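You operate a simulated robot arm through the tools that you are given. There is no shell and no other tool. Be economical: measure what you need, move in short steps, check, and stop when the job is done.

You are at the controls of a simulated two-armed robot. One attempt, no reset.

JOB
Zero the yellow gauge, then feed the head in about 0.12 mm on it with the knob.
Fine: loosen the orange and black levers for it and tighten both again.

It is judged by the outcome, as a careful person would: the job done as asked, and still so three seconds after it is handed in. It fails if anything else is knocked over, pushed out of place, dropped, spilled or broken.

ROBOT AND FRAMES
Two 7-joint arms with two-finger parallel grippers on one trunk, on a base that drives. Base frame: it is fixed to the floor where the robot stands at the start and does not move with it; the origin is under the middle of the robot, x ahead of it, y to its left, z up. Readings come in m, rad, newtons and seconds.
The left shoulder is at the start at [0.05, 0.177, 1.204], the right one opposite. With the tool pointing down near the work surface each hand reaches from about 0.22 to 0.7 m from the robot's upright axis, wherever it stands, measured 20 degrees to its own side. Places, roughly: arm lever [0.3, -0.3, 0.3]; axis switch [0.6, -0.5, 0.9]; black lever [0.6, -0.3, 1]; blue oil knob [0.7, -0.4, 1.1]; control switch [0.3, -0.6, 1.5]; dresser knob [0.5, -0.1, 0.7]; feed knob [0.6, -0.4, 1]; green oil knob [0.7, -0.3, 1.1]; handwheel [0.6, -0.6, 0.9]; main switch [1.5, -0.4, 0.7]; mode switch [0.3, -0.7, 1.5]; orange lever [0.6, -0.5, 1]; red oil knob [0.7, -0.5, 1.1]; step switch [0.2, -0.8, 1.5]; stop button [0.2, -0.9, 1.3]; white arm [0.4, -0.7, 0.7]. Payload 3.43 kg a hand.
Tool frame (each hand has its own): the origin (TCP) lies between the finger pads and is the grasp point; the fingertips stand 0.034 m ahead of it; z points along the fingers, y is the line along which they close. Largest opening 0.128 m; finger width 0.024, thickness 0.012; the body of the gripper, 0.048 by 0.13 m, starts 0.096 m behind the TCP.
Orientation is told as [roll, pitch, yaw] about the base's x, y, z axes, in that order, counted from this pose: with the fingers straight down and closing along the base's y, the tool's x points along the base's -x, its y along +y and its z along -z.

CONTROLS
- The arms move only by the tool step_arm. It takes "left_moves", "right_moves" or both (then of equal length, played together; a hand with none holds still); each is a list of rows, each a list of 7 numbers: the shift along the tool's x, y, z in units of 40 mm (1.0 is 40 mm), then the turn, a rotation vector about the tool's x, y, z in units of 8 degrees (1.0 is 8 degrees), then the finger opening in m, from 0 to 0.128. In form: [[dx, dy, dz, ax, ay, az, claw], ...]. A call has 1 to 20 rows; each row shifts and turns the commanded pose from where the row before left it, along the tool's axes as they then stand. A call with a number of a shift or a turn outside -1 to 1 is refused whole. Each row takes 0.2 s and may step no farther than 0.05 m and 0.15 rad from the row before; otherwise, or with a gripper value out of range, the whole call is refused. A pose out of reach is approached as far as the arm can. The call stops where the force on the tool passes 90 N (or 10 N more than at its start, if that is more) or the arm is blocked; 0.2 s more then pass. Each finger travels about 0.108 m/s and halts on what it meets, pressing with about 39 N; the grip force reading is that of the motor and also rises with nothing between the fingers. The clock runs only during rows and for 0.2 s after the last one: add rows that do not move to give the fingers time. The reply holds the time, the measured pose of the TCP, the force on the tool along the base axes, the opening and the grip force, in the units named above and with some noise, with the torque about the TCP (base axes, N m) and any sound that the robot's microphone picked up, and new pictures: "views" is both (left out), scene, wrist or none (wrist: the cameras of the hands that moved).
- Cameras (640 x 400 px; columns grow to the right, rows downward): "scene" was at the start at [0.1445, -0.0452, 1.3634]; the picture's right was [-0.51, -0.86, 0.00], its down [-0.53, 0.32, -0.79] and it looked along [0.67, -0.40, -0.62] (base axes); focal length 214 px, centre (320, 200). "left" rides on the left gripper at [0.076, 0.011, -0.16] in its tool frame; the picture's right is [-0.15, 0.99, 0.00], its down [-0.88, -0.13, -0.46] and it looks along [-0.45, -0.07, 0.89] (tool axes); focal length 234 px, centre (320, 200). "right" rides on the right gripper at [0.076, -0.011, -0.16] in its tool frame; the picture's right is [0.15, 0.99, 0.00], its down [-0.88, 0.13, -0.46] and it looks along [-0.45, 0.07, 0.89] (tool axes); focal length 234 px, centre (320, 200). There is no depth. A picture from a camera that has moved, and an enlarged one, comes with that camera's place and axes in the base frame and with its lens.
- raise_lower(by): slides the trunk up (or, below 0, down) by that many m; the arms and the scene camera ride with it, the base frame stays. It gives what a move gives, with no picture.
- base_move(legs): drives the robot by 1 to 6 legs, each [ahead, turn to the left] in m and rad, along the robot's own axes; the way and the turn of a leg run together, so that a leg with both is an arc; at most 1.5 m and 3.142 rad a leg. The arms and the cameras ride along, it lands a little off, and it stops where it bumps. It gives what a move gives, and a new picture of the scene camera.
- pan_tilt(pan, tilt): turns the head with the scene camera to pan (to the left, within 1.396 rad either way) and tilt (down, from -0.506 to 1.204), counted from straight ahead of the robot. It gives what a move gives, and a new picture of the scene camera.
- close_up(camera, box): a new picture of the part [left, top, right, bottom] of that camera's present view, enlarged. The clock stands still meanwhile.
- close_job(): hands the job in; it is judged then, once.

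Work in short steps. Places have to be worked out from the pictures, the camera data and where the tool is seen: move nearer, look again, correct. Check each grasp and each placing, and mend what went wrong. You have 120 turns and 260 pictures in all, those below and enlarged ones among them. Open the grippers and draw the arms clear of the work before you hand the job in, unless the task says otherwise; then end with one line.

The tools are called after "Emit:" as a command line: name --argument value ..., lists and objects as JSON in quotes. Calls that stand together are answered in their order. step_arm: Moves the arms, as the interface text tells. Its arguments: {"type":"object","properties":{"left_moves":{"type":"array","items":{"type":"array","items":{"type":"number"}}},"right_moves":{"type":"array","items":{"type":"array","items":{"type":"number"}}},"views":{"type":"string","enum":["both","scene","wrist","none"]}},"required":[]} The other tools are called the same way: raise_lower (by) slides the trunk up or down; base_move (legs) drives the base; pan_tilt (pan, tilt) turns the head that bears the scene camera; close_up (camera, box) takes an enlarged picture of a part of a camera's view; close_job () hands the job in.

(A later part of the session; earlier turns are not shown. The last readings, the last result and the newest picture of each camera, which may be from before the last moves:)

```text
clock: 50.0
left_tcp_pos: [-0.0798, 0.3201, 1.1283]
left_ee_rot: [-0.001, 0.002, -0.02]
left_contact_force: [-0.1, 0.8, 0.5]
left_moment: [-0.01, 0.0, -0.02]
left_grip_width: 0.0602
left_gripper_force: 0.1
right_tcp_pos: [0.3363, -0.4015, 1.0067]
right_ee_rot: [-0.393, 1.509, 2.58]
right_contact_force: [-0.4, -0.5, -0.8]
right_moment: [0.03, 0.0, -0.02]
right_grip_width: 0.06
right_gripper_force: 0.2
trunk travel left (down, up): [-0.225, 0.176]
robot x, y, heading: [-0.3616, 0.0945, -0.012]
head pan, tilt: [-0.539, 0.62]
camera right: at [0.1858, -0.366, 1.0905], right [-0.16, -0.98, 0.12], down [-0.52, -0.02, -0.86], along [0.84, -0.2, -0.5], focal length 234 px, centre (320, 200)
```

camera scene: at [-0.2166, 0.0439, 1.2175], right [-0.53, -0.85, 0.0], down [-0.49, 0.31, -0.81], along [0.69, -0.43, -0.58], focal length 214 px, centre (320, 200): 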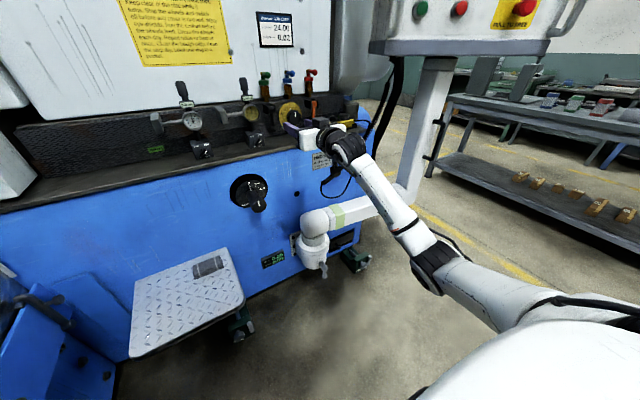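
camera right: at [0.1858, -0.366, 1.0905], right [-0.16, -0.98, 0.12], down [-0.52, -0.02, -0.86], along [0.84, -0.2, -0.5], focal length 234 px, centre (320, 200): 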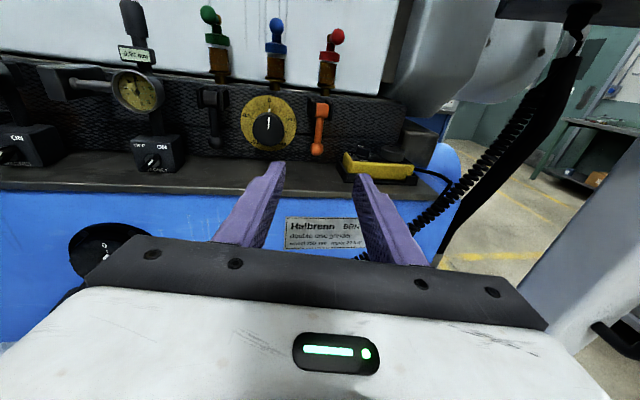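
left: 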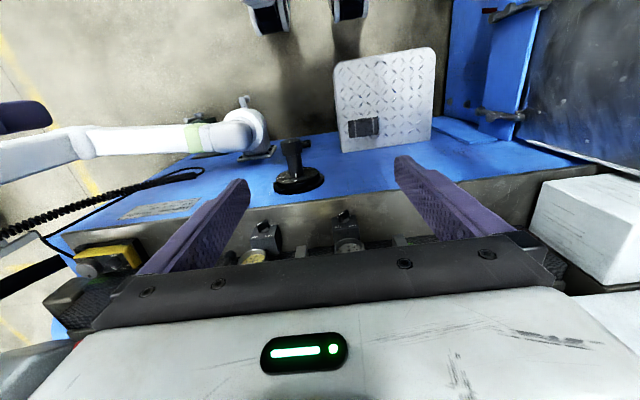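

The wrist view is upright now, and shows the yellow gauge, levers and knob. The tool points 0.17 rad right and slightly down. I straighten it and move left towards the gauge.

Emit:
step_arm --right_moves '[[0, -0.8, 0, 0.6, 0.2, 0, 0.09], [0, -0.8, 0, 0.6, 0.16, 0, 0.09], [0.1, -0.8, 0.3, 0, 0, 0, 0.09], [0.1, -0.8, 0.3, 0, 0, 0, 0.09], [0.1, -0.8, 0.3, 0, 0, 0, 0.09], [0.1, -0.8, 0.3, 0, 0, 0, 0.09], [0.1, -0.8, 0.3, 0, 0, 0, 0.09], [0, 0, 0.4, 0, 0, 0, 0.09], [0, 0, 0, 0, 0, 0, 0.09]]' --views "wrist"

Emit:
close_up --camera "right" --box '[200, 0, 440, 150]'

```text
clock: 52.0
left_tcp_pos: [-0.0807, 0.3207, 1.1277]
left_ee_rot: [-0.002, 0.003, -0.02]
left_contact_force: [0.5, 0.3, -0.1]
left_moment: [0.02, 0.02, -0.02]
left_grip_width: 0.0601
left_gripper_force: 0.0
right_tcp_pos: [0.3966, -0.2348, 1.0163]
right_ee_rot: [-1.545, 1.546, 1.597]
right_contact_force: [-0.2, 0.7, -0.4]
right_moment: [0.03, 0.01, 0.06]
right_grip_width: 0.0901
right_gripper_force: 0.1
right hand out of reach, approached as far as the arm can: row 6, 7
trunk travel left (down, up): [-0.225, 0.176]
robot x, y, heading: [-0.3605, 0.0936, -0.014]
head pan, tilt: [-0.539, 0.62]
camera right: at [0.2373, -0.2245, 1.0909], right [0.0, -0.99, 0.12], down [-0.46, -0.11, -0.88], along [0.89, -0.06, -0.45], focal length 234 px, centre (320, 200)
```

right: 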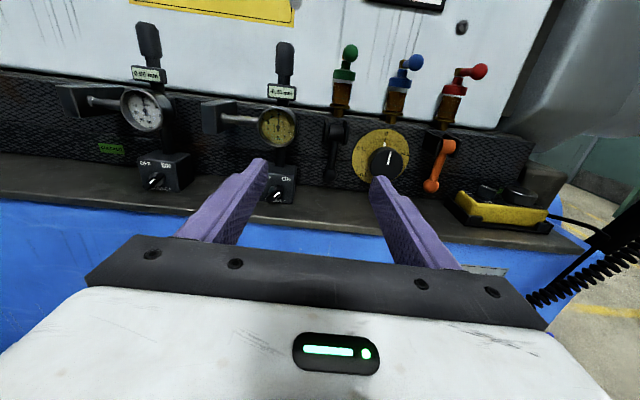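

```text
2.67 times, centred on (320, 75) of right
camera zoom: at [0.2373, -0.2245, 1.0909], right [0.0, -0.99, 0.12], down [-0.46, -0.11, -0.88], along [0.89, -0.06, -0.45], focal length 624 px, centre (320, 533)
```

zoom: 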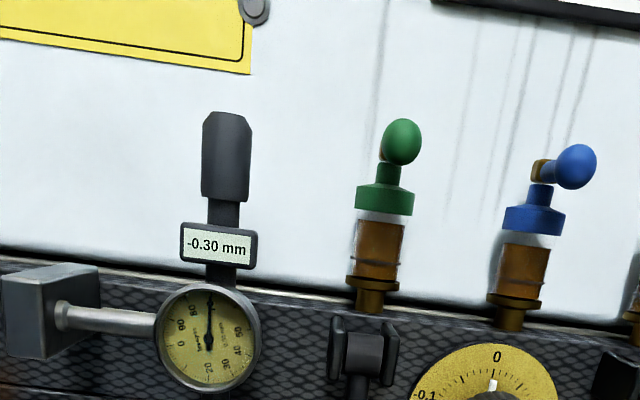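

A clear view of the gauge: -0.30 mm. The hand stops about 0.33 m right of the robot's axis when pointing straight, so I turn the base +0.3 rad, then yaw the hand back and move it right to the gauge.

Emit:
base_move --legs '[[0, 0.3]]'

Emit:
step_arm --right_moves '[[0, 0.8, 0, -0.55, 0, 0, 0.09], [0, 0.8, 0, -0.55, 0, 0, 0.09], [0, 0.8, 0, -0.55, 0, 0, 0.09], [0, 0.8, 0, -0.55, 0, 0, 0.09], [0, 0.8, 0, 0, 0, 0, 0.09], [0, 0, 0, 0, 0, 0, 0.09]]'

```text
clock: 53.4
left_tcp_pos: [-0.1622, 0.3953, 1.1274]
left_ee_rot: [-0.002, 0.004, 0.285]
left_contact_force: [0.1, 0.2, 0.2]
left_moment: [-0.01, -0.04, 0.02]
left_grip_width: 0.0601
left_gripper_force: 0.2
right_tcp_pos: [0.4584, 0.0101, 1.0148]
right_ee_rot: [-1.544, 1.544, 1.902]
right_contact_force: [0.3, 0.0, -0.5]
right_moment: [-0.01, 0.01, -0.03]
right_grip_width: 0.09
right_gripper_force: 0.0
trunk travel left (down, up): [-0.225, 0.176]
robot x, y, heading: [-0.359, 0.0945, 0.292]
head pan, tilt: [-0.539, 0.62]
camera scene: at [-0.2092, 0.0901, 1.2176], right [-0.25, -0.97, 0.0], down [-0.56, 0.14, -0.81], along [0.79, -0.2, -0.58], focal length 214 px, centre (320, 200)
```

scene: 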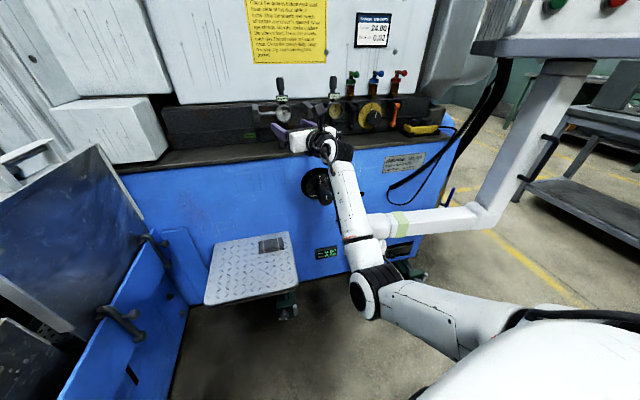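

```text
clock: 54.8
left_tcp_pos: [-0.162, 0.3956, 1.1284]
left_ee_rot: [-0.003, 0.004, 0.286]
left_contact_force: [-0.2, -0.2, -0.2]
left_moment: [-0.02, 0.03, 0.04]
left_grip_width: 0.0599
left_gripper_force: 0.1
right_tcp_pos: [0.4793, -0.1148, 0.9898]
right_ee_rot: [-2.303, 1.525, 0.882]
right_contact_force: [-0.3, 0.4, -0.1]
right_moment: [-0.03, 0.06, -0.03]
right_grip_width: 0.0899
right_gripper_force: 0.0
right hand out of reach, approached as far as the arm can: row 1, 2, 3, 4
trunk travel left (down, up): [-0.225, 0.176]
robot x, y, heading: [-0.3599, 0.09, 0.293]
head pan, tilt: [-0.539, 0.62]
camera scene: at [-0.2092, 0.0898, 1.2176], right [-0.25, -0.97, 0.0], down [-0.56, 0.14, -0.81], along [0.79, -0.2, -0.58], focal length 214 px, centre (320, 200)
camera right: at [0.3178, -0.1137, 1.0597], right [0.04, -0.99, 0.11], down [-0.42, -0.12, -0.9], along [0.91, -0.01, -0.42], focal length 234 px, centre (320, 200)
```

scene: 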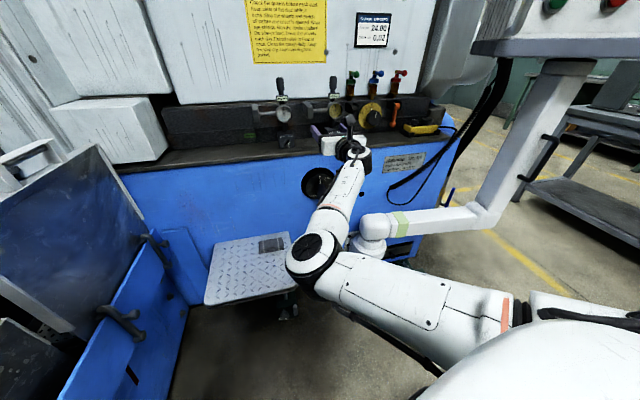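
right: 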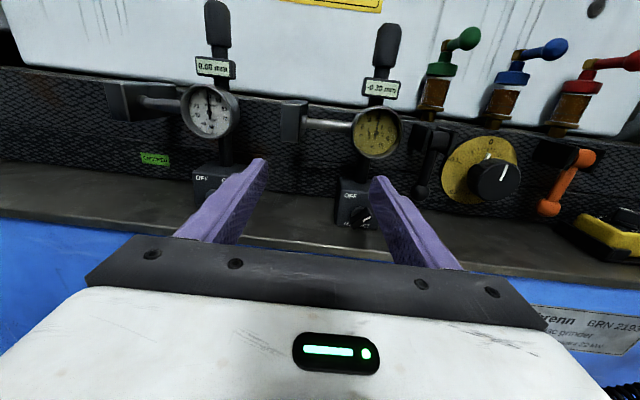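

The elbow has now swung inward and the hand points straight ahead. I step right and up to line up with the yellow dial at y≈-0.17, z≈1.02.

Emit:
step_arm --right_moves '[[0.3, 0.5, 0, -0.15, 0, 0, 0.09], [0.3, 0.5, 0, -0.15, 0, 0, 0.09], [0.2, 0.4, 0, 0, 0, 0, 0.09], [0, 0, 0, 0, 0, 0, 0.09]]' --views "wrist"

Emit:
close_up --camera "right" --box '[220, 0, 420, 125]'

```text
clock: 55.8
left_tcp_pos: [-0.1623, 0.3952, 1.1282]
left_ee_rot: [-0.003, 0.004, 0.287]
left_contact_force: [-0.1, -0.1, 0.8]
left_moment: [-0.02, 0.05, 0.01]
left_grip_width: 0.0602
left_gripper_force: 0.1
right_tcp_pos: [0.4766, -0.1359, 0.9982]
right_ee_rot: [-2.528, 1.512, 0.587]
right_contact_force: [0.4, 0.4, -0.2]
right_moment: [0.03, 0.01, -0.01]
right_grip_width: 0.0897
right_gripper_force: 0.0
right hand out of reach, approached as far as the arm can: row 1, 2, 3
trunk travel left (down, up): [-0.225, 0.176]
robot x, y, heading: [-0.3636, 0.0935, 0.293]
head pan, tilt: [-0.539, 0.62]
camera right: at [0.315, -0.1222, 1.0658], right [-0.03, -0.99, 0.11], down [-0.42, -0.09, -0.91], along [0.91, -0.08, -0.41], focal length 234 px, centre (320, 200)
```

right: 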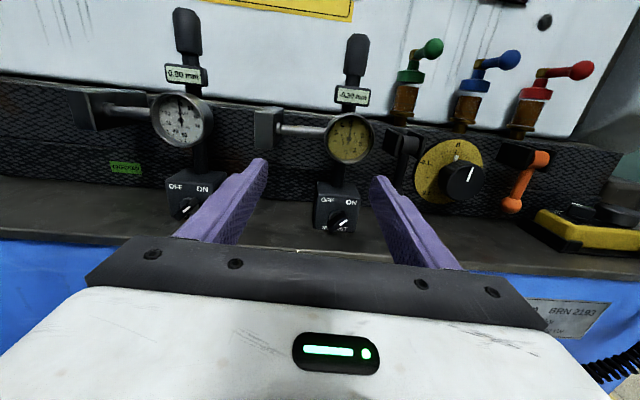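

```text
3.20 times, centred on (320, 62) of right
camera zoom: at [0.315, -0.1222, 1.0658], right [-0.03, -0.99, 0.11], down [-0.42, -0.09, -0.91], along [0.91, -0.08, -0.41], focal length 749 px, centre (320, 640)
```

zoom: 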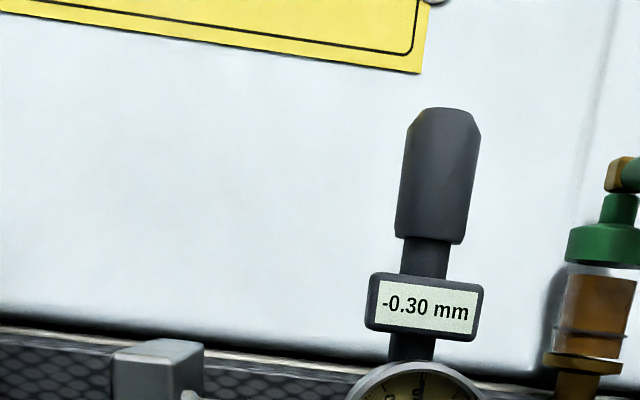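

The elbow-in posture gives more freedom. I turn the base back right 0.2 rad keeping that posture, then yaw the hand straight and move left to the gauge.

Emit:
base_move --legs '[[0, -0.2]]'

Emit:
step_arm --right_moves '[[0, -0.6, 0.2, 0.6, 0, 0, 0.09], [0.2, -0.6, 0.2, 0.6, 0, 0, 0.09], [0.2, -0.6, 0.2, 0.6, 0, 0, 0.09], [0.2, -0.6, 0, 0, 0, 0, 0.09], [0, -0.6, 0, 0, 0, 0, 0.09], [0, 0, 0, 0, 0, 0, 0.09]]'

```text
clock: 56.9
left_tcp_pos: [-0.1061, 0.3499, 1.1271]
left_ee_rot: [-0.002, 0.002, 0.088]
left_contact_force: [0.4, -0.3, 0.3]
left_moment: [0.0, 0.03, 0.0]
left_grip_width: 0.06
left_gripper_force: 0.0
right_tcp_pos: [0.4162, -0.2967, 0.9908]
right_ee_rot: [-2.57, 1.527, 0.346]
right_contact_force: [0.0, 0.2, -0.2]
right_moment: [0.01, -0.03, 0.03]
right_grip_width: 0.0899
right_gripper_force: 0.1
trunk travel left (down, up): [-0.225, 0.176]
robot x, y, heading: [-0.3612, 0.0943, 0.097]
head pan, tilt: [-0.539, 0.62]
camera scene: at [-0.2121, 0.0598, 1.2175], right [-0.43, -0.9, 0.0], down [-0.52, 0.25, -0.81], along [0.73, -0.35, -0.58], focal length 214 px, centre (320, 200)
```

scene: 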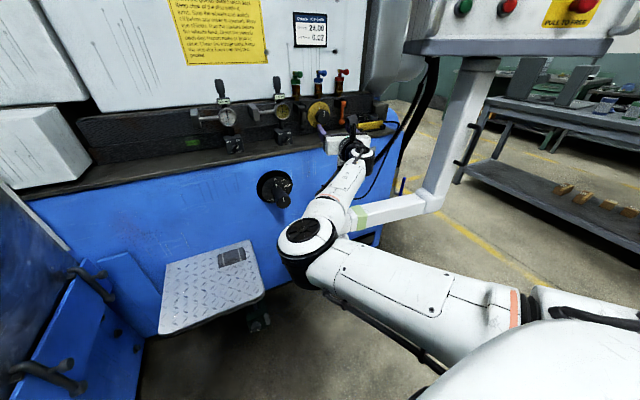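

```text
clock: 58.3
left_tcp_pos: [-0.1067, 0.3503, 1.1278]
left_ee_rot: [-0.001, 0.001, 0.09]
left_contact_force: [0.1, -0.8, -0.3]
left_moment: [-0.01, -0.02, -0.01]
left_grip_width: 0.0599
left_gripper_force: 0.0
right_tcp_pos: [0.4501, -0.1802, 1.0176]
right_ee_rot: [-2.832, 1.528, 0.337]
right_contact_force: [0.2, -0.5, 0.9]
right_moment: [-0.02, 0.02, 0.01]
right_grip_width: 0.09
right_gripper_force: 0.0
trunk travel left (down, up): [-0.225, 0.176]
robot x, y, heading: [-0.3623, 0.0898, 0.091]
head pan, tilt: [-0.539, 0.62]
camera scene: at [-0.2122, 0.0601, 1.2175], right [-0.43, -0.9, 0.0], down [-0.52, 0.25, -0.81], along [0.73, -0.35, -0.58], focal length 214 px, centre (320, 200)
camera right: at [0.2876, -0.1736, 1.0853], right [0.02, -0.99, 0.13], down [-0.42, -0.13, -0.9], along [0.91, -0.04, -0.41], focal length 234 px, centre (320, 200)
```

scene: 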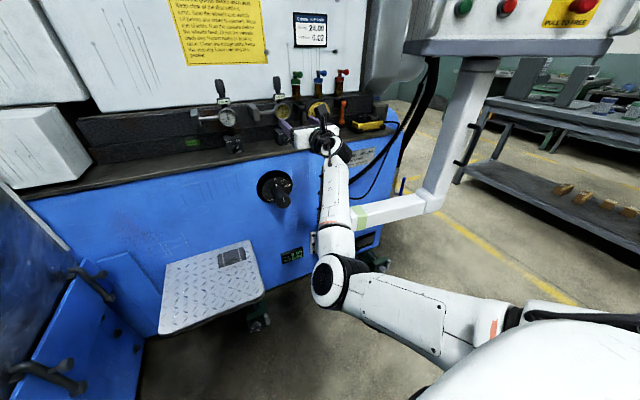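
right: 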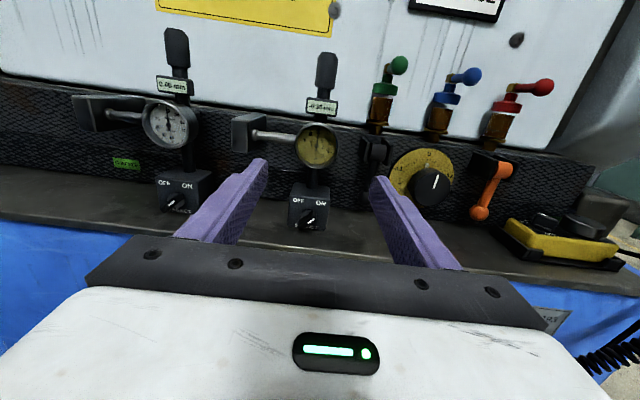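

The hand is right in front of the gauge now and moves freely. I zoom on the dial to judge its tilt and what sits around the bezel.

Emit:
close_up --camera "right" --box '[260, 90, 372, 160]'

Emit:
close_up --camera "scene" --box '[240, 70, 330, 150]'

```text
5.71 times, centred on (316, 125) of right
camera zoom: at [0.2876, -0.1736, 1.0853], right [0.02, -0.99, 0.13], down [-0.42, -0.13, -0.9], along [0.91, -0.04, -0.41], focal length 1338 px, centre (343, 629)
```

zoom: 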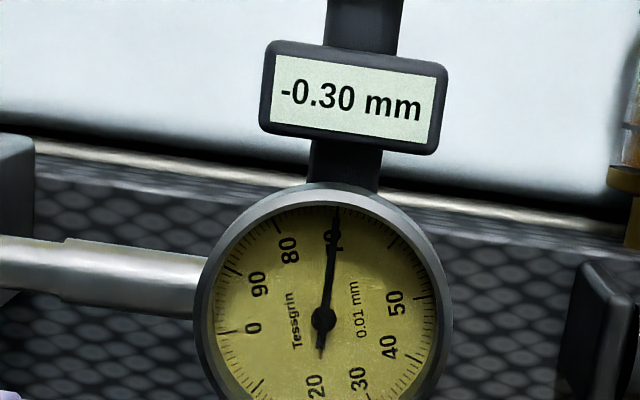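

```text
5.00 times, centred on (285, 110) of scene
camera zoom: at [-0.2122, 0.0601, 1.2175], right [-0.43, -0.9, 0.0], down [-0.52, 0.25, -0.81], along [0.73, -0.35, -0.58], focal length 1072 px, centre (495, 650)
```

zoom: 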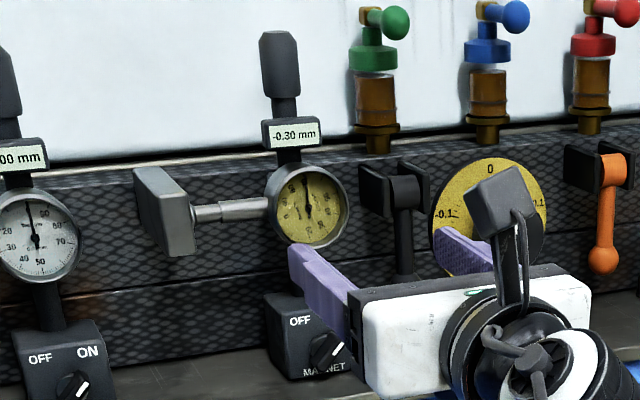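

The dial's axis is along x, with its centre at about [0.596, -0.172, 1.023] and a bezel about 62 mm across. Zero sits left of the needle, so the bezel must turn clockwise about 108°. I centre the tool axis on it, approach 5 cm and recheck.

Emit:
step_arm --right_moves '[[0.15, -0.1, 0, 0, -0.36, 0, 0.09], [0, 0, 0.6, 0, 0, 0, 0.09], [0, 0, 0.6, 0, 0, 0, 0.09], [0, 0, 0, 0, 0, 0, 0.09]]' --views "wrist"

Emit:
close_up --camera "right" --box '[240, 60, 400, 160]'

Emit:
close_up --camera "scene" --box '[240, 70, 330, 150]'

```text
clock: 59.3
left_tcp_pos: [-0.1064, 0.3498, 1.1275]
left_ee_rot: [-0.002, 0.003, 0.091]
left_contact_force: [-0.5, -0.1, 0.1]
left_moment: [0.01, -0.01, -0.02]
left_grip_width: 0.0603
left_gripper_force: 0.1
right_tcp_pos: [0.495, -0.1762, 1.0176]
right_ee_rot: [-2.825, 1.526, 0.346]
right_contact_force: [-0.7, -0.7, -1.0]
right_moment: [0.0, -0.01, 0.0]
right_grip_width: 0.0901
right_gripper_force: 0.2
right hand out of reach, approached as far as the arm can: row 1
trunk travel left (down, up): [-0.225, 0.176]
robot x, y, heading: [-0.3647, 0.0941, 0.094]
head pan, tilt: [-0.539, 0.62]
camera right: at [0.3339, -0.1714, 1.0868], right [0.02, -0.99, 0.13], down [-0.41, -0.13, -0.9], along [0.91, -0.04, -0.41], focal length 234 px, centre (320, 200)
```

right: 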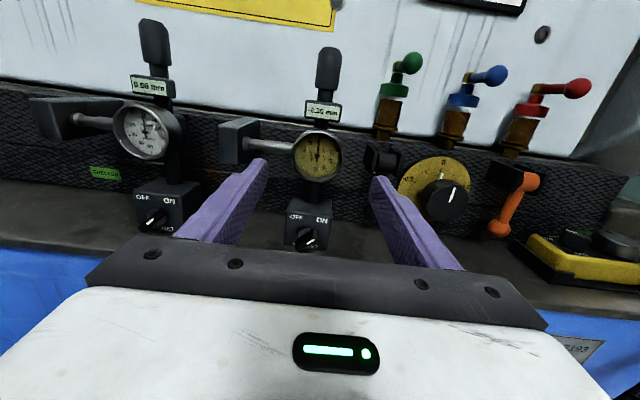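

```text
4.00 times, centred on (320, 110) of right
camera zoom: at [0.3339, -0.1714, 1.0868], right [0.02, -0.99, 0.13], down [-0.41, -0.13, -0.9], along [0.91, -0.04, -0.41], focal length 937 px, centre (320, 560)
```

zoom: 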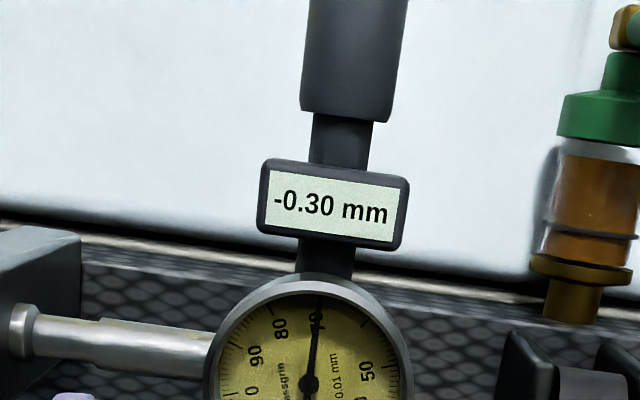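

```text
5.00 times, centred on (285, 110) of scene
camera zoom: at [-0.2123, 0.0601, 1.2175], right [-0.43, -0.9, 0.0], down [-0.52, 0.25, -0.81], along [0.73, -0.35, -0.58], focal length 1072 px, centre (495, 650)
```

zoom: 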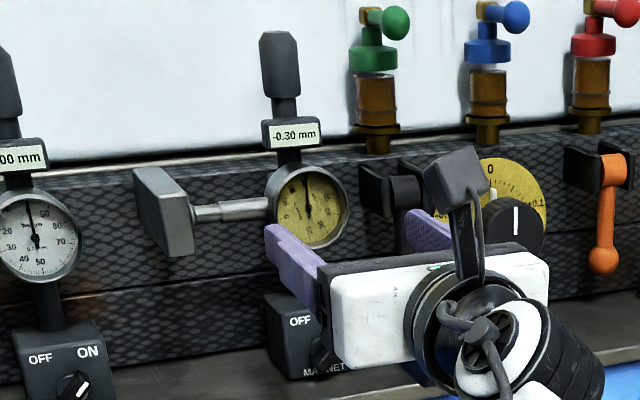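

The dial is still about 3 mm left and 1 mm below the tool axis. I correct that, roll the hand -40° (finger line diagonal, clear of label and stem), and approach until the fingertips are just short of the bezel.

Emit:
step_arm --right_moves '[[-0.03, -0.08, 0, 0, 0, -1, 0.09], [0, 0, 0, 0, 0, -1, 0.09], [0, 0, 0, 0, 0, -1, 0.09], [0, 0, 0, 0, 0, -1, 0.09], [0, 0, 0, 0, 0, -1, 0.09], [0, 0, 0.5, 0, 0, 0, 0.09], [0, 0, 0.5, 0, 0, 0, 0.09], [0, 0, 0, 0, 0, 0, 0.09]]' --views "wrist"

Emit:
close_up --camera "right" --box '[220, 60, 420, 185]'

Emit:
close_up --camera "scene" --box '[240, 70, 330, 150]'

```text
clock: 61.1
left_tcp_pos: [-0.1067, 0.3503, 1.1281]
left_ee_rot: [-0.001, 0.004, 0.088]
left_contact_force: [0.3, 0.4, 0.6]
left_moment: [-0.04, 0.03, -0.01]
left_grip_width: 0.0601
left_gripper_force: 0.0
right_tcp_pos: [0.5329, -0.1754, 1.0208]
right_ee_rot: [1.639, 0.885, -1.491]
right_contact_force: [-0.9, -0.2, 0.4]
right_moment: [0.0, 0.01, -0.02]
right_grip_width: 0.0901
right_gripper_force: 0.2
trunk travel left (down, up): [-0.225, 0.176]
robot x, y, heading: [-0.36, 0.0936, 0.095]
head pan, tilt: [-0.539, 0.62]
camera right: at [0.3713, -0.1229, 1.0642], right [-0.01, -0.67, 0.74], down [-0.41, -0.67, -0.62], along [0.91, -0.31, -0.27], focal length 234 px, centre (320, 200)
```

right: 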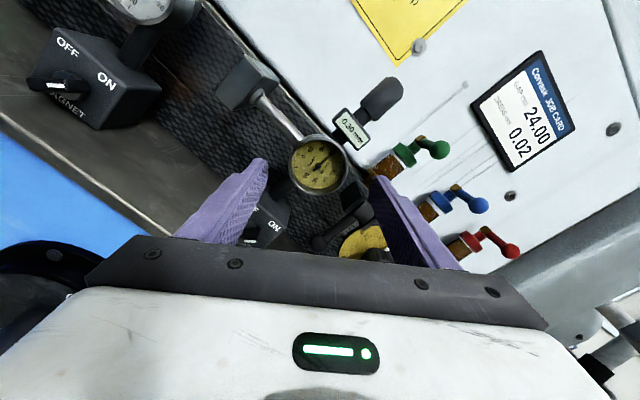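

```text
3.20 times, centred on (320, 122) of right
camera zoom: at [0.3713, -0.1229, 1.0642], right [-0.01, -0.67, 0.74], down [-0.41, -0.67, -0.62], along [0.91, -0.31, -0.27], focal length 749 px, centre (320, 448)
```

zoom: 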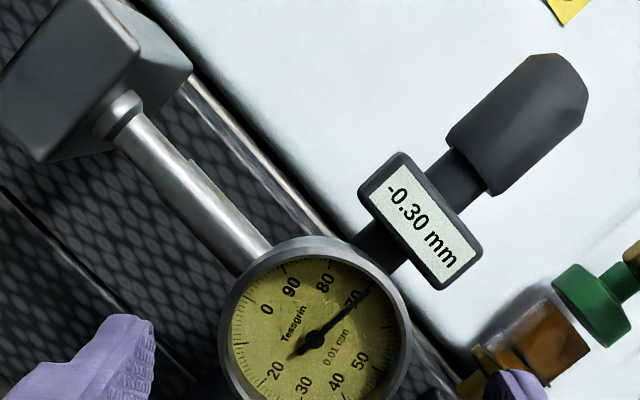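

```text
5.00 times, centred on (285, 110) of scene
camera zoom: at [-0.2123, 0.0601, 1.2175], right [-0.43, -0.9, 0.0], down [-0.52, 0.25, -0.81], along [0.73, -0.35, -0.58], focal length 1072 px, centre (495, 650)
```

zoom: 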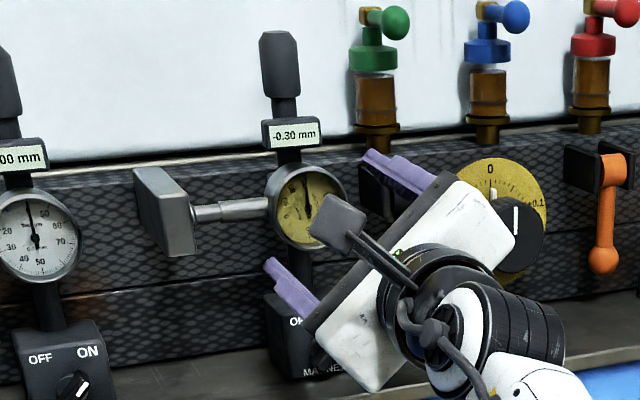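

The stem and label sit behind the bezel, so they are clear. The dial is within 2 mm of the tool axis. I nudge it and advance 30 mm to straddle the bezel's front rim.

Emit:
step_arm --right_moves '[[0, -0.05, 0.25, 0, 0, 0, 0.085], [0, 0, 0.25, 0, 0, 0, 0.085], [0, 0, 0.25, 0, 0, 0, 0.085], [0, 0, 0, 0, 0, 0, 0.085]]' --views "wrist"

Emit:
close_up --camera "right" --box '[220, 90, 420, 215]'

Emit:
close_up --camera "scene" --box '[255, 80, 315, 133]'

```text
clock: 62.1
left_tcp_pos: [-0.1071, 0.3511, 1.1278]
left_ee_rot: [-0.002, 0.003, 0.088]
left_contact_force: [0.0, 0.2, 0.2]
left_moment: [-0.02, 0.03, 0.0]
left_grip_width: 0.0596
left_gripper_force: 0.1
right_tcp_pos: [0.5481, -0.1559, 1.0236]
right_ee_rot: [1.637, 0.888, -1.466]
right_contact_force: [0.3, -0.7, 0.2]
right_moment: [-0.01, 0.0, 0.0]
right_grip_width: 0.0849
right_gripper_force: 0.0
right hand out of reach, approached as far as the arm can: row 2, 3
trunk travel left (down, up): [-0.225, 0.176]
robot x, y, heading: [-0.3615, 0.0909, 0.09]
head pan, tilt: [-0.539, 0.62]
camera right: at [0.3855, -0.1075, 1.0664], right [0.0, -0.68, 0.74], down [-0.4, -0.68, -0.62], along [0.92, -0.29, -0.27], focal length 234 px, centre (320, 200)
```

right: 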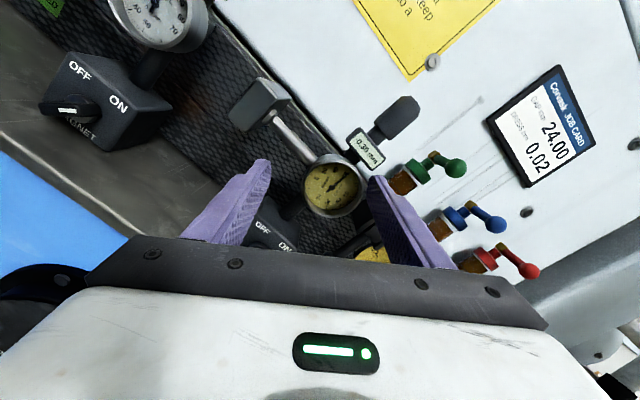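

```text
3.20 times, centred on (320, 152) of right
camera zoom: at [0.3855, -0.1075, 1.0664], right [0.0, -0.68, 0.74], down [-0.4, -0.68, -0.62], along [0.92, -0.29, -0.27], focal length 749 px, centre (320, 352)
```

zoom: 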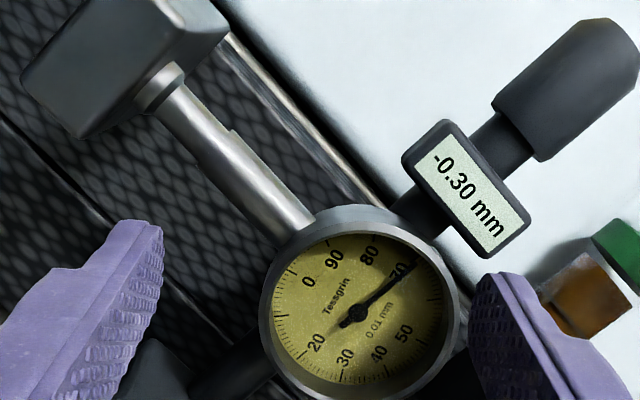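

```text
7.55 times, centred on (285, 106) of scene
camera zoom: at [-0.2123, 0.0601, 1.2175], right [-0.43, -0.9, 0.0], down [-0.52, 0.25, -0.81], along [0.73, -0.35, -0.58], focal length 1619 px, centre (584, 906)
```

zoom: 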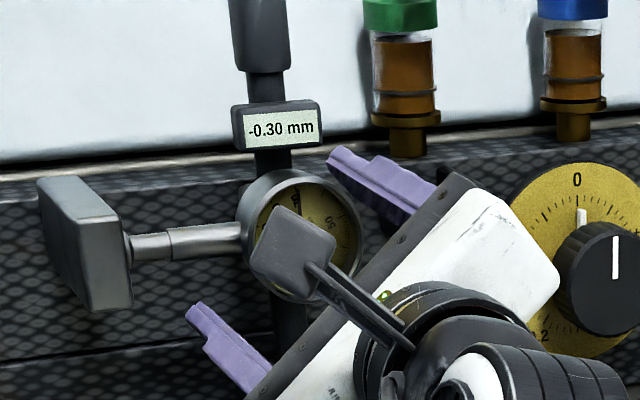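

The arm is at full extension and drifted 2 cm. I withdraw the hand 10 cm, drive the base 0.11 m forward, and realign.

Emit:
step_arm --right_moves '[[0, 0, -0.7, 0, 0, 0, 0.09], [0, 0, -0.7, 0, 0, 0, 0.09], [0, 0, -0.7, 0, 0, 0, 0.09], [0, 0, -0.7, 0, 0, 0, 0.09], [0, 0, -0.7, 0, 0, 0, 0.09], [0, 0, 0, 0, 0, 0, 0.09]]' --views "none"

Emit:
base_move --legs '[[0.11, 0]]'

Emit:
close_up --camera "right" --box '[160, 0, 480, 200]'

```text
clock: 63.7
left_tcp_pos: [-0.106, 0.351, 1.128]
left_ee_rot: [-0.001, 0.004, 0.088]
left_contact_force: [-0.7, 0.0, -0.9]
left_moment: [0.0, 0.02, 0.01]
left_grip_width: 0.0598
left_gripper_force: 0.1
right_tcp_pos: [0.4269, -0.2041, 1.0294]
right_ee_rot: [1.689, 0.854, -1.507]
right_contact_force: [0.1, 0.7, 0.5]
right_moment: [0.03, 0.0, 0.01]
right_grip_width: 0.0901
right_gripper_force: 0.0
right hand out of reach, approached as far as the arm can: row 1, 3, 4
trunk travel left (down, up): [-0.225, 0.176]
robot x, y, heading: [-0.3626, 0.0947, 0.091]
head pan, tilt: [-0.539, 0.62]
stopped in row 6 (right hand): the arm was blocked; the commanded pose is now the measured one
```

```text
clock: 64.9
left_tcp_pos: [0.0058, 0.3601, 1.1272]
left_ee_rot: [-0.001, 0.004, 0.087]
left_contact_force: [0.0, 0.6, -0.4]
left_moment: [0.01, 0.0, -0.01]
left_grip_width: 0.0599
left_gripper_force: 0.0
right_tcp_pos: [0.5376, -0.1948, 1.0282]
right_ee_rot: [1.686, 0.856, -1.511]
right_contact_force: [0.1, -0.6, 0.3]
right_moment: [-0.02, 0.03, 0.02]
right_grip_width: 0.0903
right_gripper_force: 0.1
trunk travel left (down, up): [-0.225, 0.176]
robot x, y, heading: [-0.2467, 0.1005, 0.091]
head pan, tilt: [-0.539, 0.62]
camera scene: at [-0.1004, 0.0702, 1.2174], right [-0.43, -0.9, 0.0], down [-0.52, 0.25, -0.81], along [0.73, -0.35, -0.58], focal length 214 px, centre (320, 200)
```

scene: 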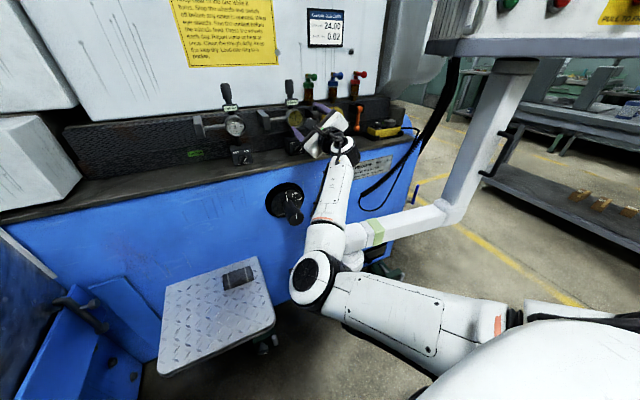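

```text
2.00 times, centred on (320, 100) of right
camera zoom: at [0.3776, -0.1325, 1.0656], right [-0.08, -0.65, 0.75], down [-0.43, -0.66, -0.61], along [0.9, -0.37, -0.23], focal length 468 px, centre (320, 400)
```

zoom: 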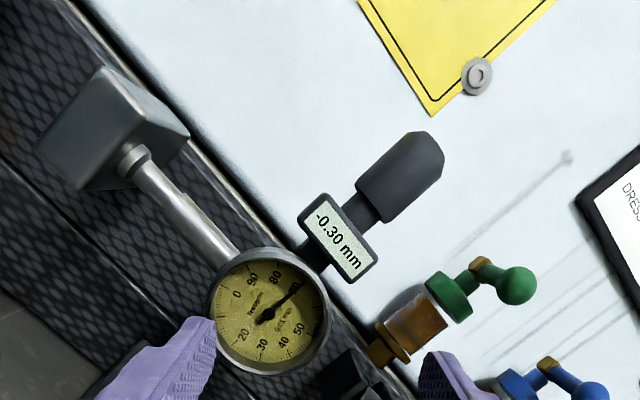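

The arm reported being blocked briefly at the end of the retract. I check whether the elbow or forearm touches the white swing arm.

Emit:
close_up --camera "scene" --box '[250, 120, 490, 330]'

Emit:
pan_tilt --pan -0.6 --tilt 0.9

```text
1.90 times, centred on (370, 225) of scene
camera zoom: at [-0.1004, 0.0702, 1.2174], right [-0.43, -0.9, 0.0], down [-0.52, 0.25, -0.81], along [0.73, -0.35, -0.58], focal length 408 px, centre (225, 152)
```

zoom: 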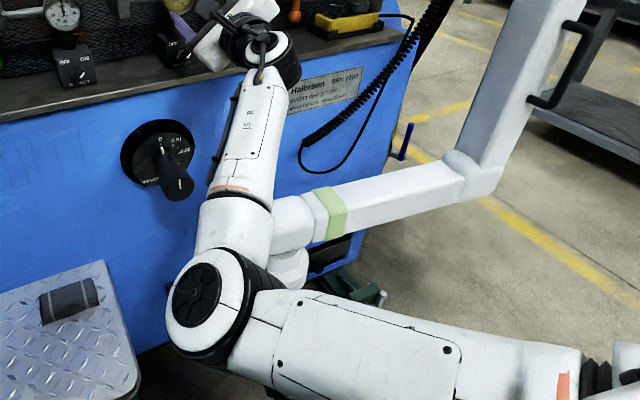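

```text
clock: 65.7
left_tcp_pos: [0.0062, 0.3614, 1.1273]
left_ee_rot: [-0.001, 0.003, 0.087]
left_contact_force: [-0.6, -1.0, -0.4]
left_moment: [-0.02, 0.0, 0.01]
left_grip_width: 0.0603
left_gripper_force: 0.0
right_tcp_pos: [0.5377, -0.1962, 1.0284]
right_ee_rot: [1.687, 0.856, -1.509]
right_contact_force: [0.3, 0.6, 0.1]
right_moment: [-0.02, 0.01, 0.01]
right_grip_width: 0.0898
right_gripper_force: 0.0
trunk travel left (down, up): [-0.225, 0.176]
robot x, y, heading: [-0.2518, 0.1047, 0.096]
head pan, tilt: [-0.6, 0.901]
camera scene: at [-0.1141, 0.0714, 1.1945], right [-0.49, -0.87, 0.0], down [-0.68, 0.38, -0.62], along [0.54, -0.3, -0.78], focal length 214 px, centre (320, 200)
```

scene: 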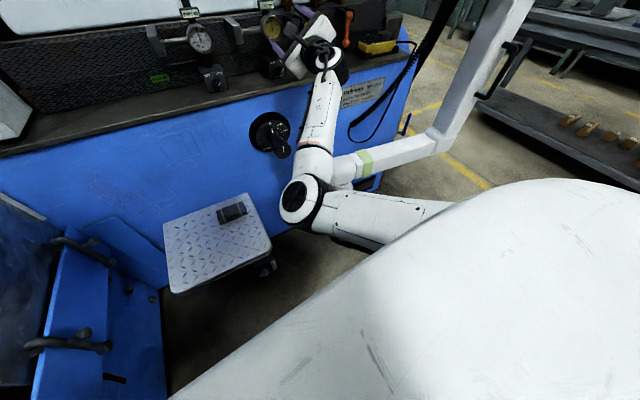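

The elbow is well clear of the white arm. The dial remains at [0.596, -0.172, 1.021] by triangulation. I level the tool, shift it 25 mm left, and re-aim the head at the gauge.

Emit:
step_arm --right_moves '[[0, 0, -0.3, 0, 0, 0, 0.09], [0.15, -0.28, 0, 0.16, -0.19, 0, 0.09], [0.15, -0.28, 0, 0.16, -0.19, 0, 0.09], [0, 0, 0, 0, 0, 0, 0.09]]' --views "wrist"

Emit:
close_up --camera "right" --box '[220, 60, 420, 185]'

Emit:
pan_tilt --pan -0.45 --tilt 0.4

```text
clock: 66.9
left_tcp_pos: [0.0054, 0.3598, 1.1284]
left_ee_rot: [-0.002, 0.003, 0.086]
left_contact_force: [-0.7, 0.0, -0.4]
left_moment: [0.03, -0.02, -0.03]
left_grip_width: 0.0601
left_gripper_force: 0.1
right_tcp_pos: [0.5275, -0.2264, 1.001]
right_ee_rot: [1.633, 0.829, -1.604]
right_contact_force: [0.2, 0.3, 0.2]
right_moment: [-0.01, 0.03, 0.03]
right_grip_width: 0.09
right_gripper_force: 0.0
right hand out of reach, approached as far as the arm can: row 2, 3
trunk travel left (down, up): [-0.225, 0.176]
robot x, y, heading: [-0.2479, 0.1061, 0.088]
head pan, tilt: [-0.6, 0.901]
stopped in row 4 (right hand): the arm was blocked; the commanded pose is now the measured one
camera right: at [0.3711, -0.155, 1.0419], right [-0.08, -0.63, 0.78], down [-0.48, -0.65, -0.58], along [0.87, -0.42, -0.25], focal length 234 px, centre (320, 200)
```

right: 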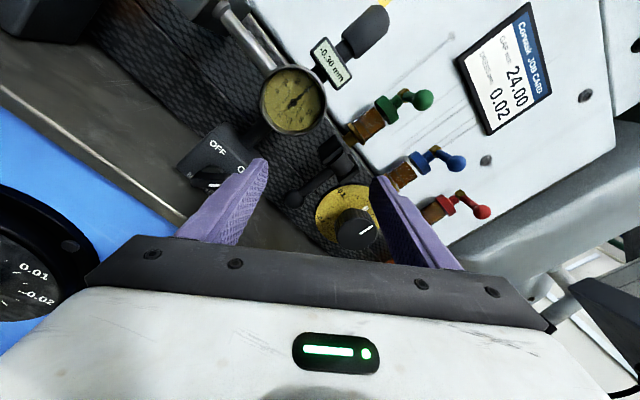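

```text
3.20 times, centred on (320, 122) of right
camera zoom: at [0.3711, -0.155, 1.0419], right [-0.08, -0.63, 0.78], down [-0.48, -0.65, -0.58], along [0.87, -0.42, -0.25], focal length 749 px, centre (320, 448)
```

zoom: 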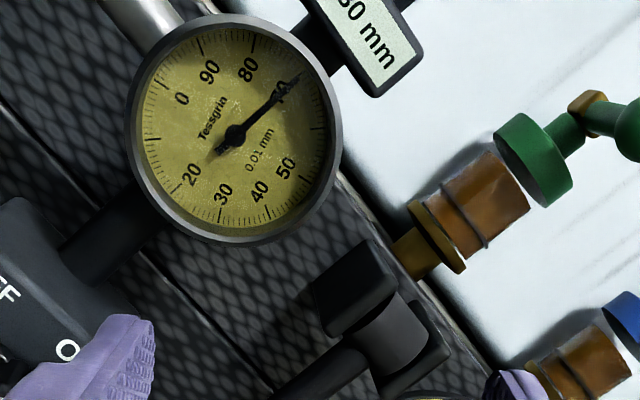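

```text
clock: 67.9
left_tcp_pos: [0.005, 0.3606, 1.1279]
left_ee_rot: [-0.002, 0.004, 0.087]
left_contact_force: [0.4, 0.0, 0.0]
left_moment: [-0.01, 0.02, 0.0]
left_grip_width: 0.0596
left_gripper_force: 0.1
right_tcp_pos: [0.5268, -0.225, 1.0017]
right_ee_rot: [1.631, 0.83, -1.604]
right_contact_force: [-0.4, 0.0, -0.1]
right_moment: [0.0, 0.01, 0.0]
right_grip_width: 0.0902
right_gripper_force: 0.0
trunk travel left (down, up): [-0.225, 0.176]
robot x, y, heading: [-0.2517, 0.1041, 0.094]
head pan, tilt: [-0.45, 0.4]
camera scene: at [-0.0933, 0.0757, 1.2374], right [-0.35, -0.94, 0.0], down [-0.36, 0.14, -0.92], along [0.86, -0.32, -0.39], focal length 214 px, centre (320, 200)
```

scene: 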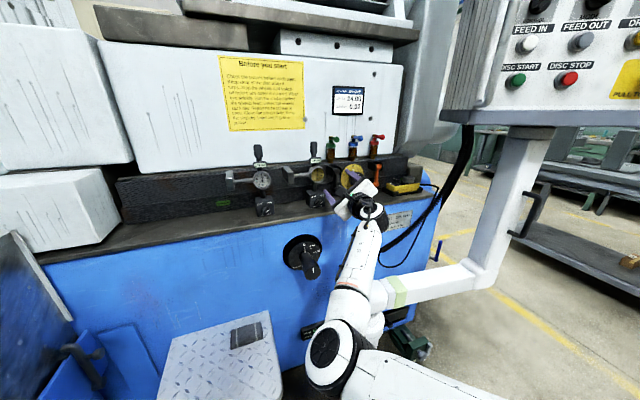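

The arm jams at this roll angle, probably a wrist limit in this posture. I back up 3 cm, roll the hand back to level and check that it moves freely again.

Emit:
step_arm --right_moves '[[0, 0, -0.4, 0, 0, 0, 0.09], [0, 0, -0.4, 0, 0, 1, 0.09], [0, 0, 0, 0, 0, 1, 0.09], [0, 0, 0, 0, 0, 1, 0.09], [0, 0, 0, 0, 0, 1, 0.09], [0, 0, 0, 0, 0, 1, 0.09], [0, 0, 0, 0, 0, 0, 0.09]]' --views "wrist"

```text
clock: 69.7
left_tcp_pos: [0.0056, 0.3609, 1.1269]
left_ee_rot: [-0.002, 0.002, 0.086]
left_contact_force: [0.2, 0.4, 0.9]
left_moment: [0.01, -0.01, 0.04]
left_grip_width: 0.0598
left_gripper_force: 0.1
right_tcp_pos: [0.4891, -0.2565, 1.0145]
right_ee_rot: [2.265, 1.478, -1.001]
right_contact_force: [0.4, -0.2, 0.2]
right_moment: [0.0, 0.01, -0.02]
right_grip_width: 0.0902
right_gripper_force: 0.1
trunk travel left (down, up): [-0.225, 0.176]
robot x, y, heading: [-0.2522, 0.1049, 0.093]
head pan, tilt: [-0.45, 0.4]
stopped in row 7 (right hand): the arm was blocked; the commanded pose is now the measured one
camera right: at [0.3302, -0.2204, 1.077], right [-0.13, -0.97, 0.22], down [-0.42, -0.14, -0.89], along [0.9, -0.21, -0.39], focal length 234 px, centre (320, 200)
```

right: 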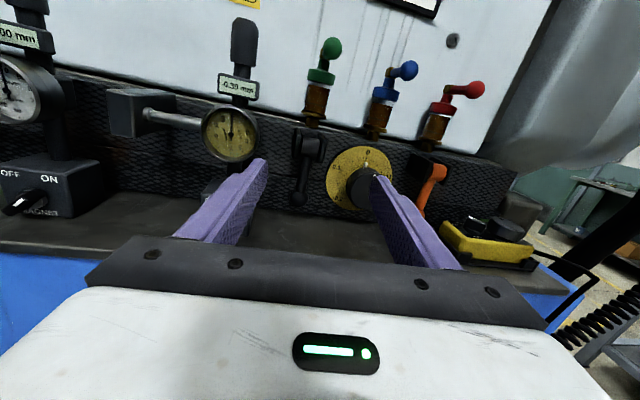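

It still reports blocked at this shorter reach; the posture worked best more extended. I back the base 0.075 m, so that the grasp falls within the extended reach that worked before.

Emit:
base_move --legs '[[-0.075, 0]]'

Emit:
step_arm --right_moves '[[0, -0.5, 0.3, 0.5, 0, 0.4, 0.09], [0, -0.5, 0.3, 0.5, 0, 0.4, 0.09], [0, -0.5, 0.3, 0.4, 0, 0, 0.09], [0, -0.4, 0.3, 0, 0, 0, 0.09], [0, 0, 0, 0, 0, 0, 0.09]]' --views "wrist"

```text
clock: 70.7
left_tcp_pos: [-0.0673, 0.3542, 1.128]
left_ee_rot: [0.0, 0.003, 0.088]
left_contact_force: [-0.4, 0.3, -0.8]
left_moment: [-0.01, -0.03, 0.0]
left_grip_width: 0.06
left_gripper_force: 0.0
right_tcp_pos: [0.4169, -0.2625, 1.0132]
right_ee_rot: [2.272, 1.48, -0.99]
right_contact_force: [-0.1, 0.6, 0.1]
right_moment: [0.03, 0.01, -0.02]
right_grip_width: 0.0897
right_gripper_force: 0.1
trunk travel left (down, up): [-0.225, 0.176]
robot x, y, heading: [-0.3229, 0.0964, 0.092]
head pan, tilt: [-0.45, 0.4]
camera scene: at [-0.1665, 0.0691, 1.2376], right [-0.35, -0.94, 0.0], down [-0.36, 0.14, -0.92], along [0.86, -0.32, -0.39], focal length 214 px, centre (320, 200)
```

scene: 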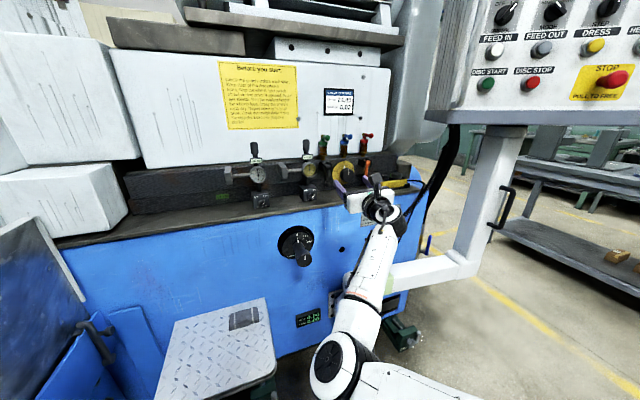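

```text
clock: 71.9
left_tcp_pos: [-0.0675, 0.3547, 1.1276]
left_ee_rot: [-0.003, 0.005, 0.088]
left_contact_force: [-1.2, 0.4, -0.1]
left_moment: [-0.01, 0.0, 0.01]
left_grip_width: 0.0599
left_gripper_force: 0.1
right_tcp_pos: [0.469, -0.1901, 1.0136]
right_ee_rot: [-2.681, 1.507, 0.539]
right_contact_force: [0.1, -0.1, 0.5]
right_moment: [-0.01, -0.03, -0.04]
right_grip_width: 0.0899
right_gripper_force: 0.1
trunk travel left (down, up): [-0.225, 0.176]
robot x, y, heading: [-0.3207, 0.0954, 0.095]
head pan, tilt: [-0.45, 0.4]
camera right: at [0.3057, -0.1929, 1.0796], right [0.07, -0.99, 0.12], down [-0.39, -0.14, -0.91], along [0.92, 0.02, -0.4], focal length 234 px, centre (320, 200)
```

right: 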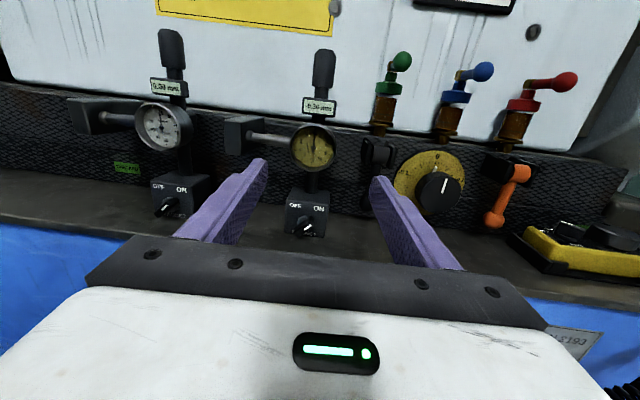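

The arm is free again. I straighten the tool (0.08 rad yaw, 0.06 pitch) and centre it on the dial.

Emit:
step_arm --right_moves '[[0.1, -0.2, 0, -0.3, -0.2, 0, 0.09], [0.1, -0.2, 0, -0.27, -0.2, 0, 0.09], [0, 0, 0.6, 0, 0, 0, 0.09], [0, 0, 0, 0, 0, 0, 0.09]]' --views "wrist"

Emit:
close_up --camera "right" --box '[240, 80, 400, 180]'

```text
clock: 72.9
left_tcp_pos: [-0.0669, 0.3539, 1.128]
left_ee_rot: [-0.002, 0.004, 0.087]
left_contact_force: [-0.3, 0.2, -0.1]
left_moment: [0.03, -0.01, -0.02]
left_grip_width: 0.0601
left_gripper_force: 0.0
right_tcp_pos: [0.4678, -0.1823, 1.0182]
right_ee_rot: [-2.353, 1.526, 0.827]
right_contact_force: [-0.4, 0.7, -0.4]
right_moment: [0.01, -0.01, -0.01]
right_grip_width: 0.0901
right_gripper_force: 0.2
right hand out of reach, approached as far as the arm can: row 2, 3
trunk travel left (down, up): [-0.225, 0.176]
robot x, y, heading: [-0.3194, 0.0951, 0.095]
head pan, tilt: [-0.45, 0.4]
camera right: at [0.3065, -0.1784, 1.0881], right [0.03, -0.99, 0.12], down [-0.42, -0.12, -0.9], along [0.9, -0.02, -0.43], focal length 234 px, centre (320, 200)
```

right: 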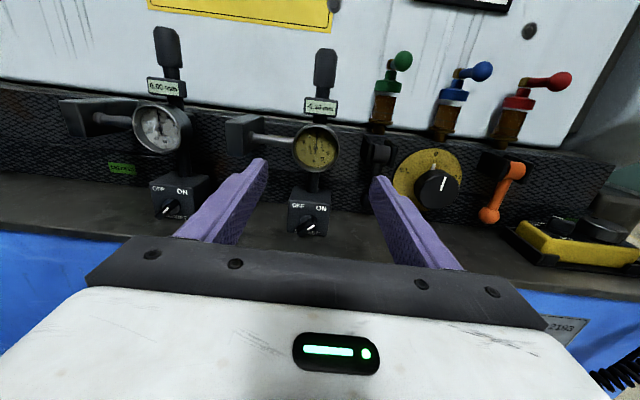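

```text
4.00 times, centred on (320, 130) of right
camera zoom: at [0.3065, -0.1784, 1.0881], right [0.03, -0.99, 0.12], down [-0.42, -0.12, -0.9], along [0.9, -0.02, -0.43], focal length 937 px, centre (320, 480)
```

zoom: 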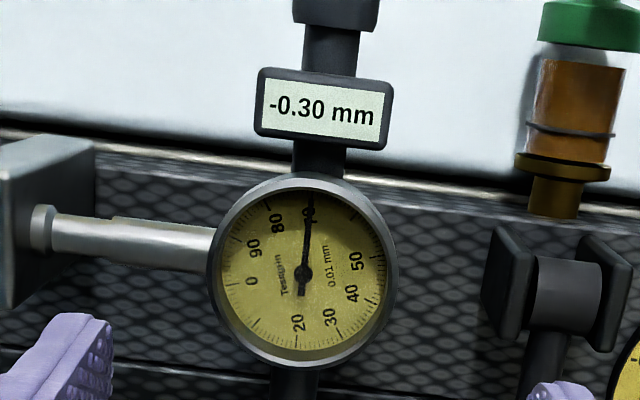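

The limit seems to be the wrist bending down from a low elbow. I raise the trunk 0.1 m, which lifts the elbow, then bring the hand back down to gauge height.

Emit:
raise_lower --by 0.1

Emit:
step_arm --right_moves '[[-0.6, 0, 0, 0, 0, 0, 0.09], [-0.6, 0, 0, 0, 0, 0, 0.09], [-0.6, 0, 0, 0, 0, 0, 0.09], [-0.6, 0, 0, 0, 0, 0, 0.09], [0, -0.1, 0, 0, -0.3, 0, 0.09], [0, -0.1, 0, 0, 0, 0, 0.09], [0, 0, 0, 0, 0, 0, 0.09]]'

```text
clock: 74.2
left_tcp_pos: [-0.0676, 0.3541, 1.2276]
left_ee_rot: [-0.001, 0.002, 0.09]
left_contact_force: [-0.2, 0.5, 0.7]
left_moment: [0.0, 0.04, 0.0]
left_grip_width: 0.06
left_gripper_force: 0.0
right_tcp_pos: [0.4677, -0.1824, 1.1173]
right_ee_rot: [-2.349, 1.528, 0.828]
right_contact_force: [-0.5, 0.1, 0.6]
right_moment: [0.03, 0.0, -0.01]
right_grip_width: 0.09
right_gripper_force: 0.0
trunk travel left (down, up): [-0.325, 0.076]
robot x, y, heading: [-0.3252, 0.0959, 0.092]
head pan, tilt: [-0.45, 0.4]
```

```text
clock: 75.8
left_tcp_pos: [-0.0672, 0.3529, 1.2269]
left_ee_rot: [-0.002, 0.004, 0.086]
left_contact_force: [0.1, 0.1, 0.2]
left_moment: [0.0, 0.02, -0.02]
left_grip_width: 0.0598
left_gripper_force: 0.0
right_tcp_pos: [0.4686, -0.1707, 1.0221]
right_ee_rot: [-1.23, 1.538, 1.952]
right_contact_force: [0.4, 0.3, -0.4]
right_moment: [-0.01, -0.02, 0.03]
right_grip_width: 0.0899
right_gripper_force: 0.0
trunk travel left (down, up): [-0.325, 0.076]
robot x, y, heading: [-0.3257, 0.0975, 0.095]
head pan, tilt: [-0.45, 0.4]
camera scene: at [-0.1659, 0.0691, 1.3375], right [-0.35, -0.94, 0.0], down [-0.36, 0.14, -0.92], along [0.86, -0.32, -0.39], focal length 214 px, centre (320, 200)
camera right: at [0.3108, -0.1681, 1.099], right [0.04, -0.99, 0.12], down [-0.46, -0.12, -0.88], along [0.89, -0.02, -0.46], focal length 234 px, centre (320, 200)
```

scene: 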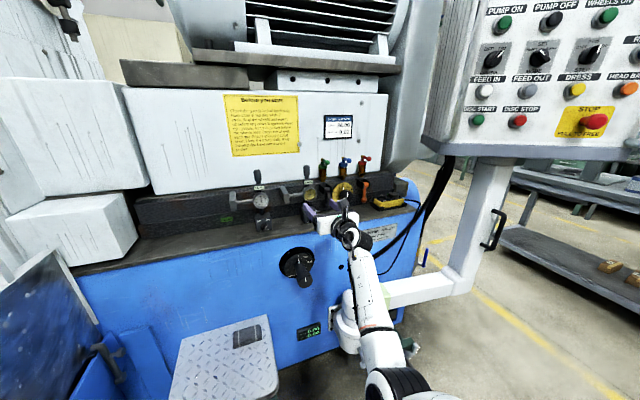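
right: 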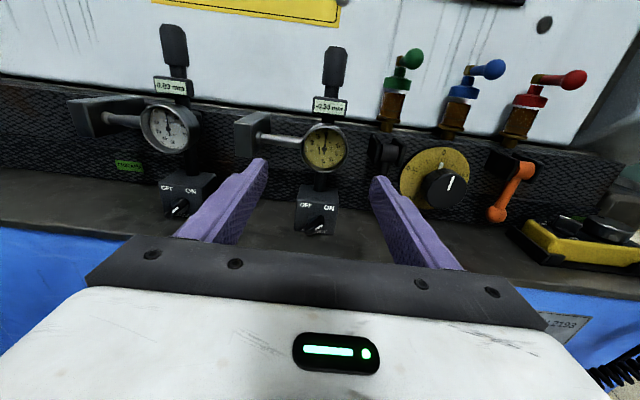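

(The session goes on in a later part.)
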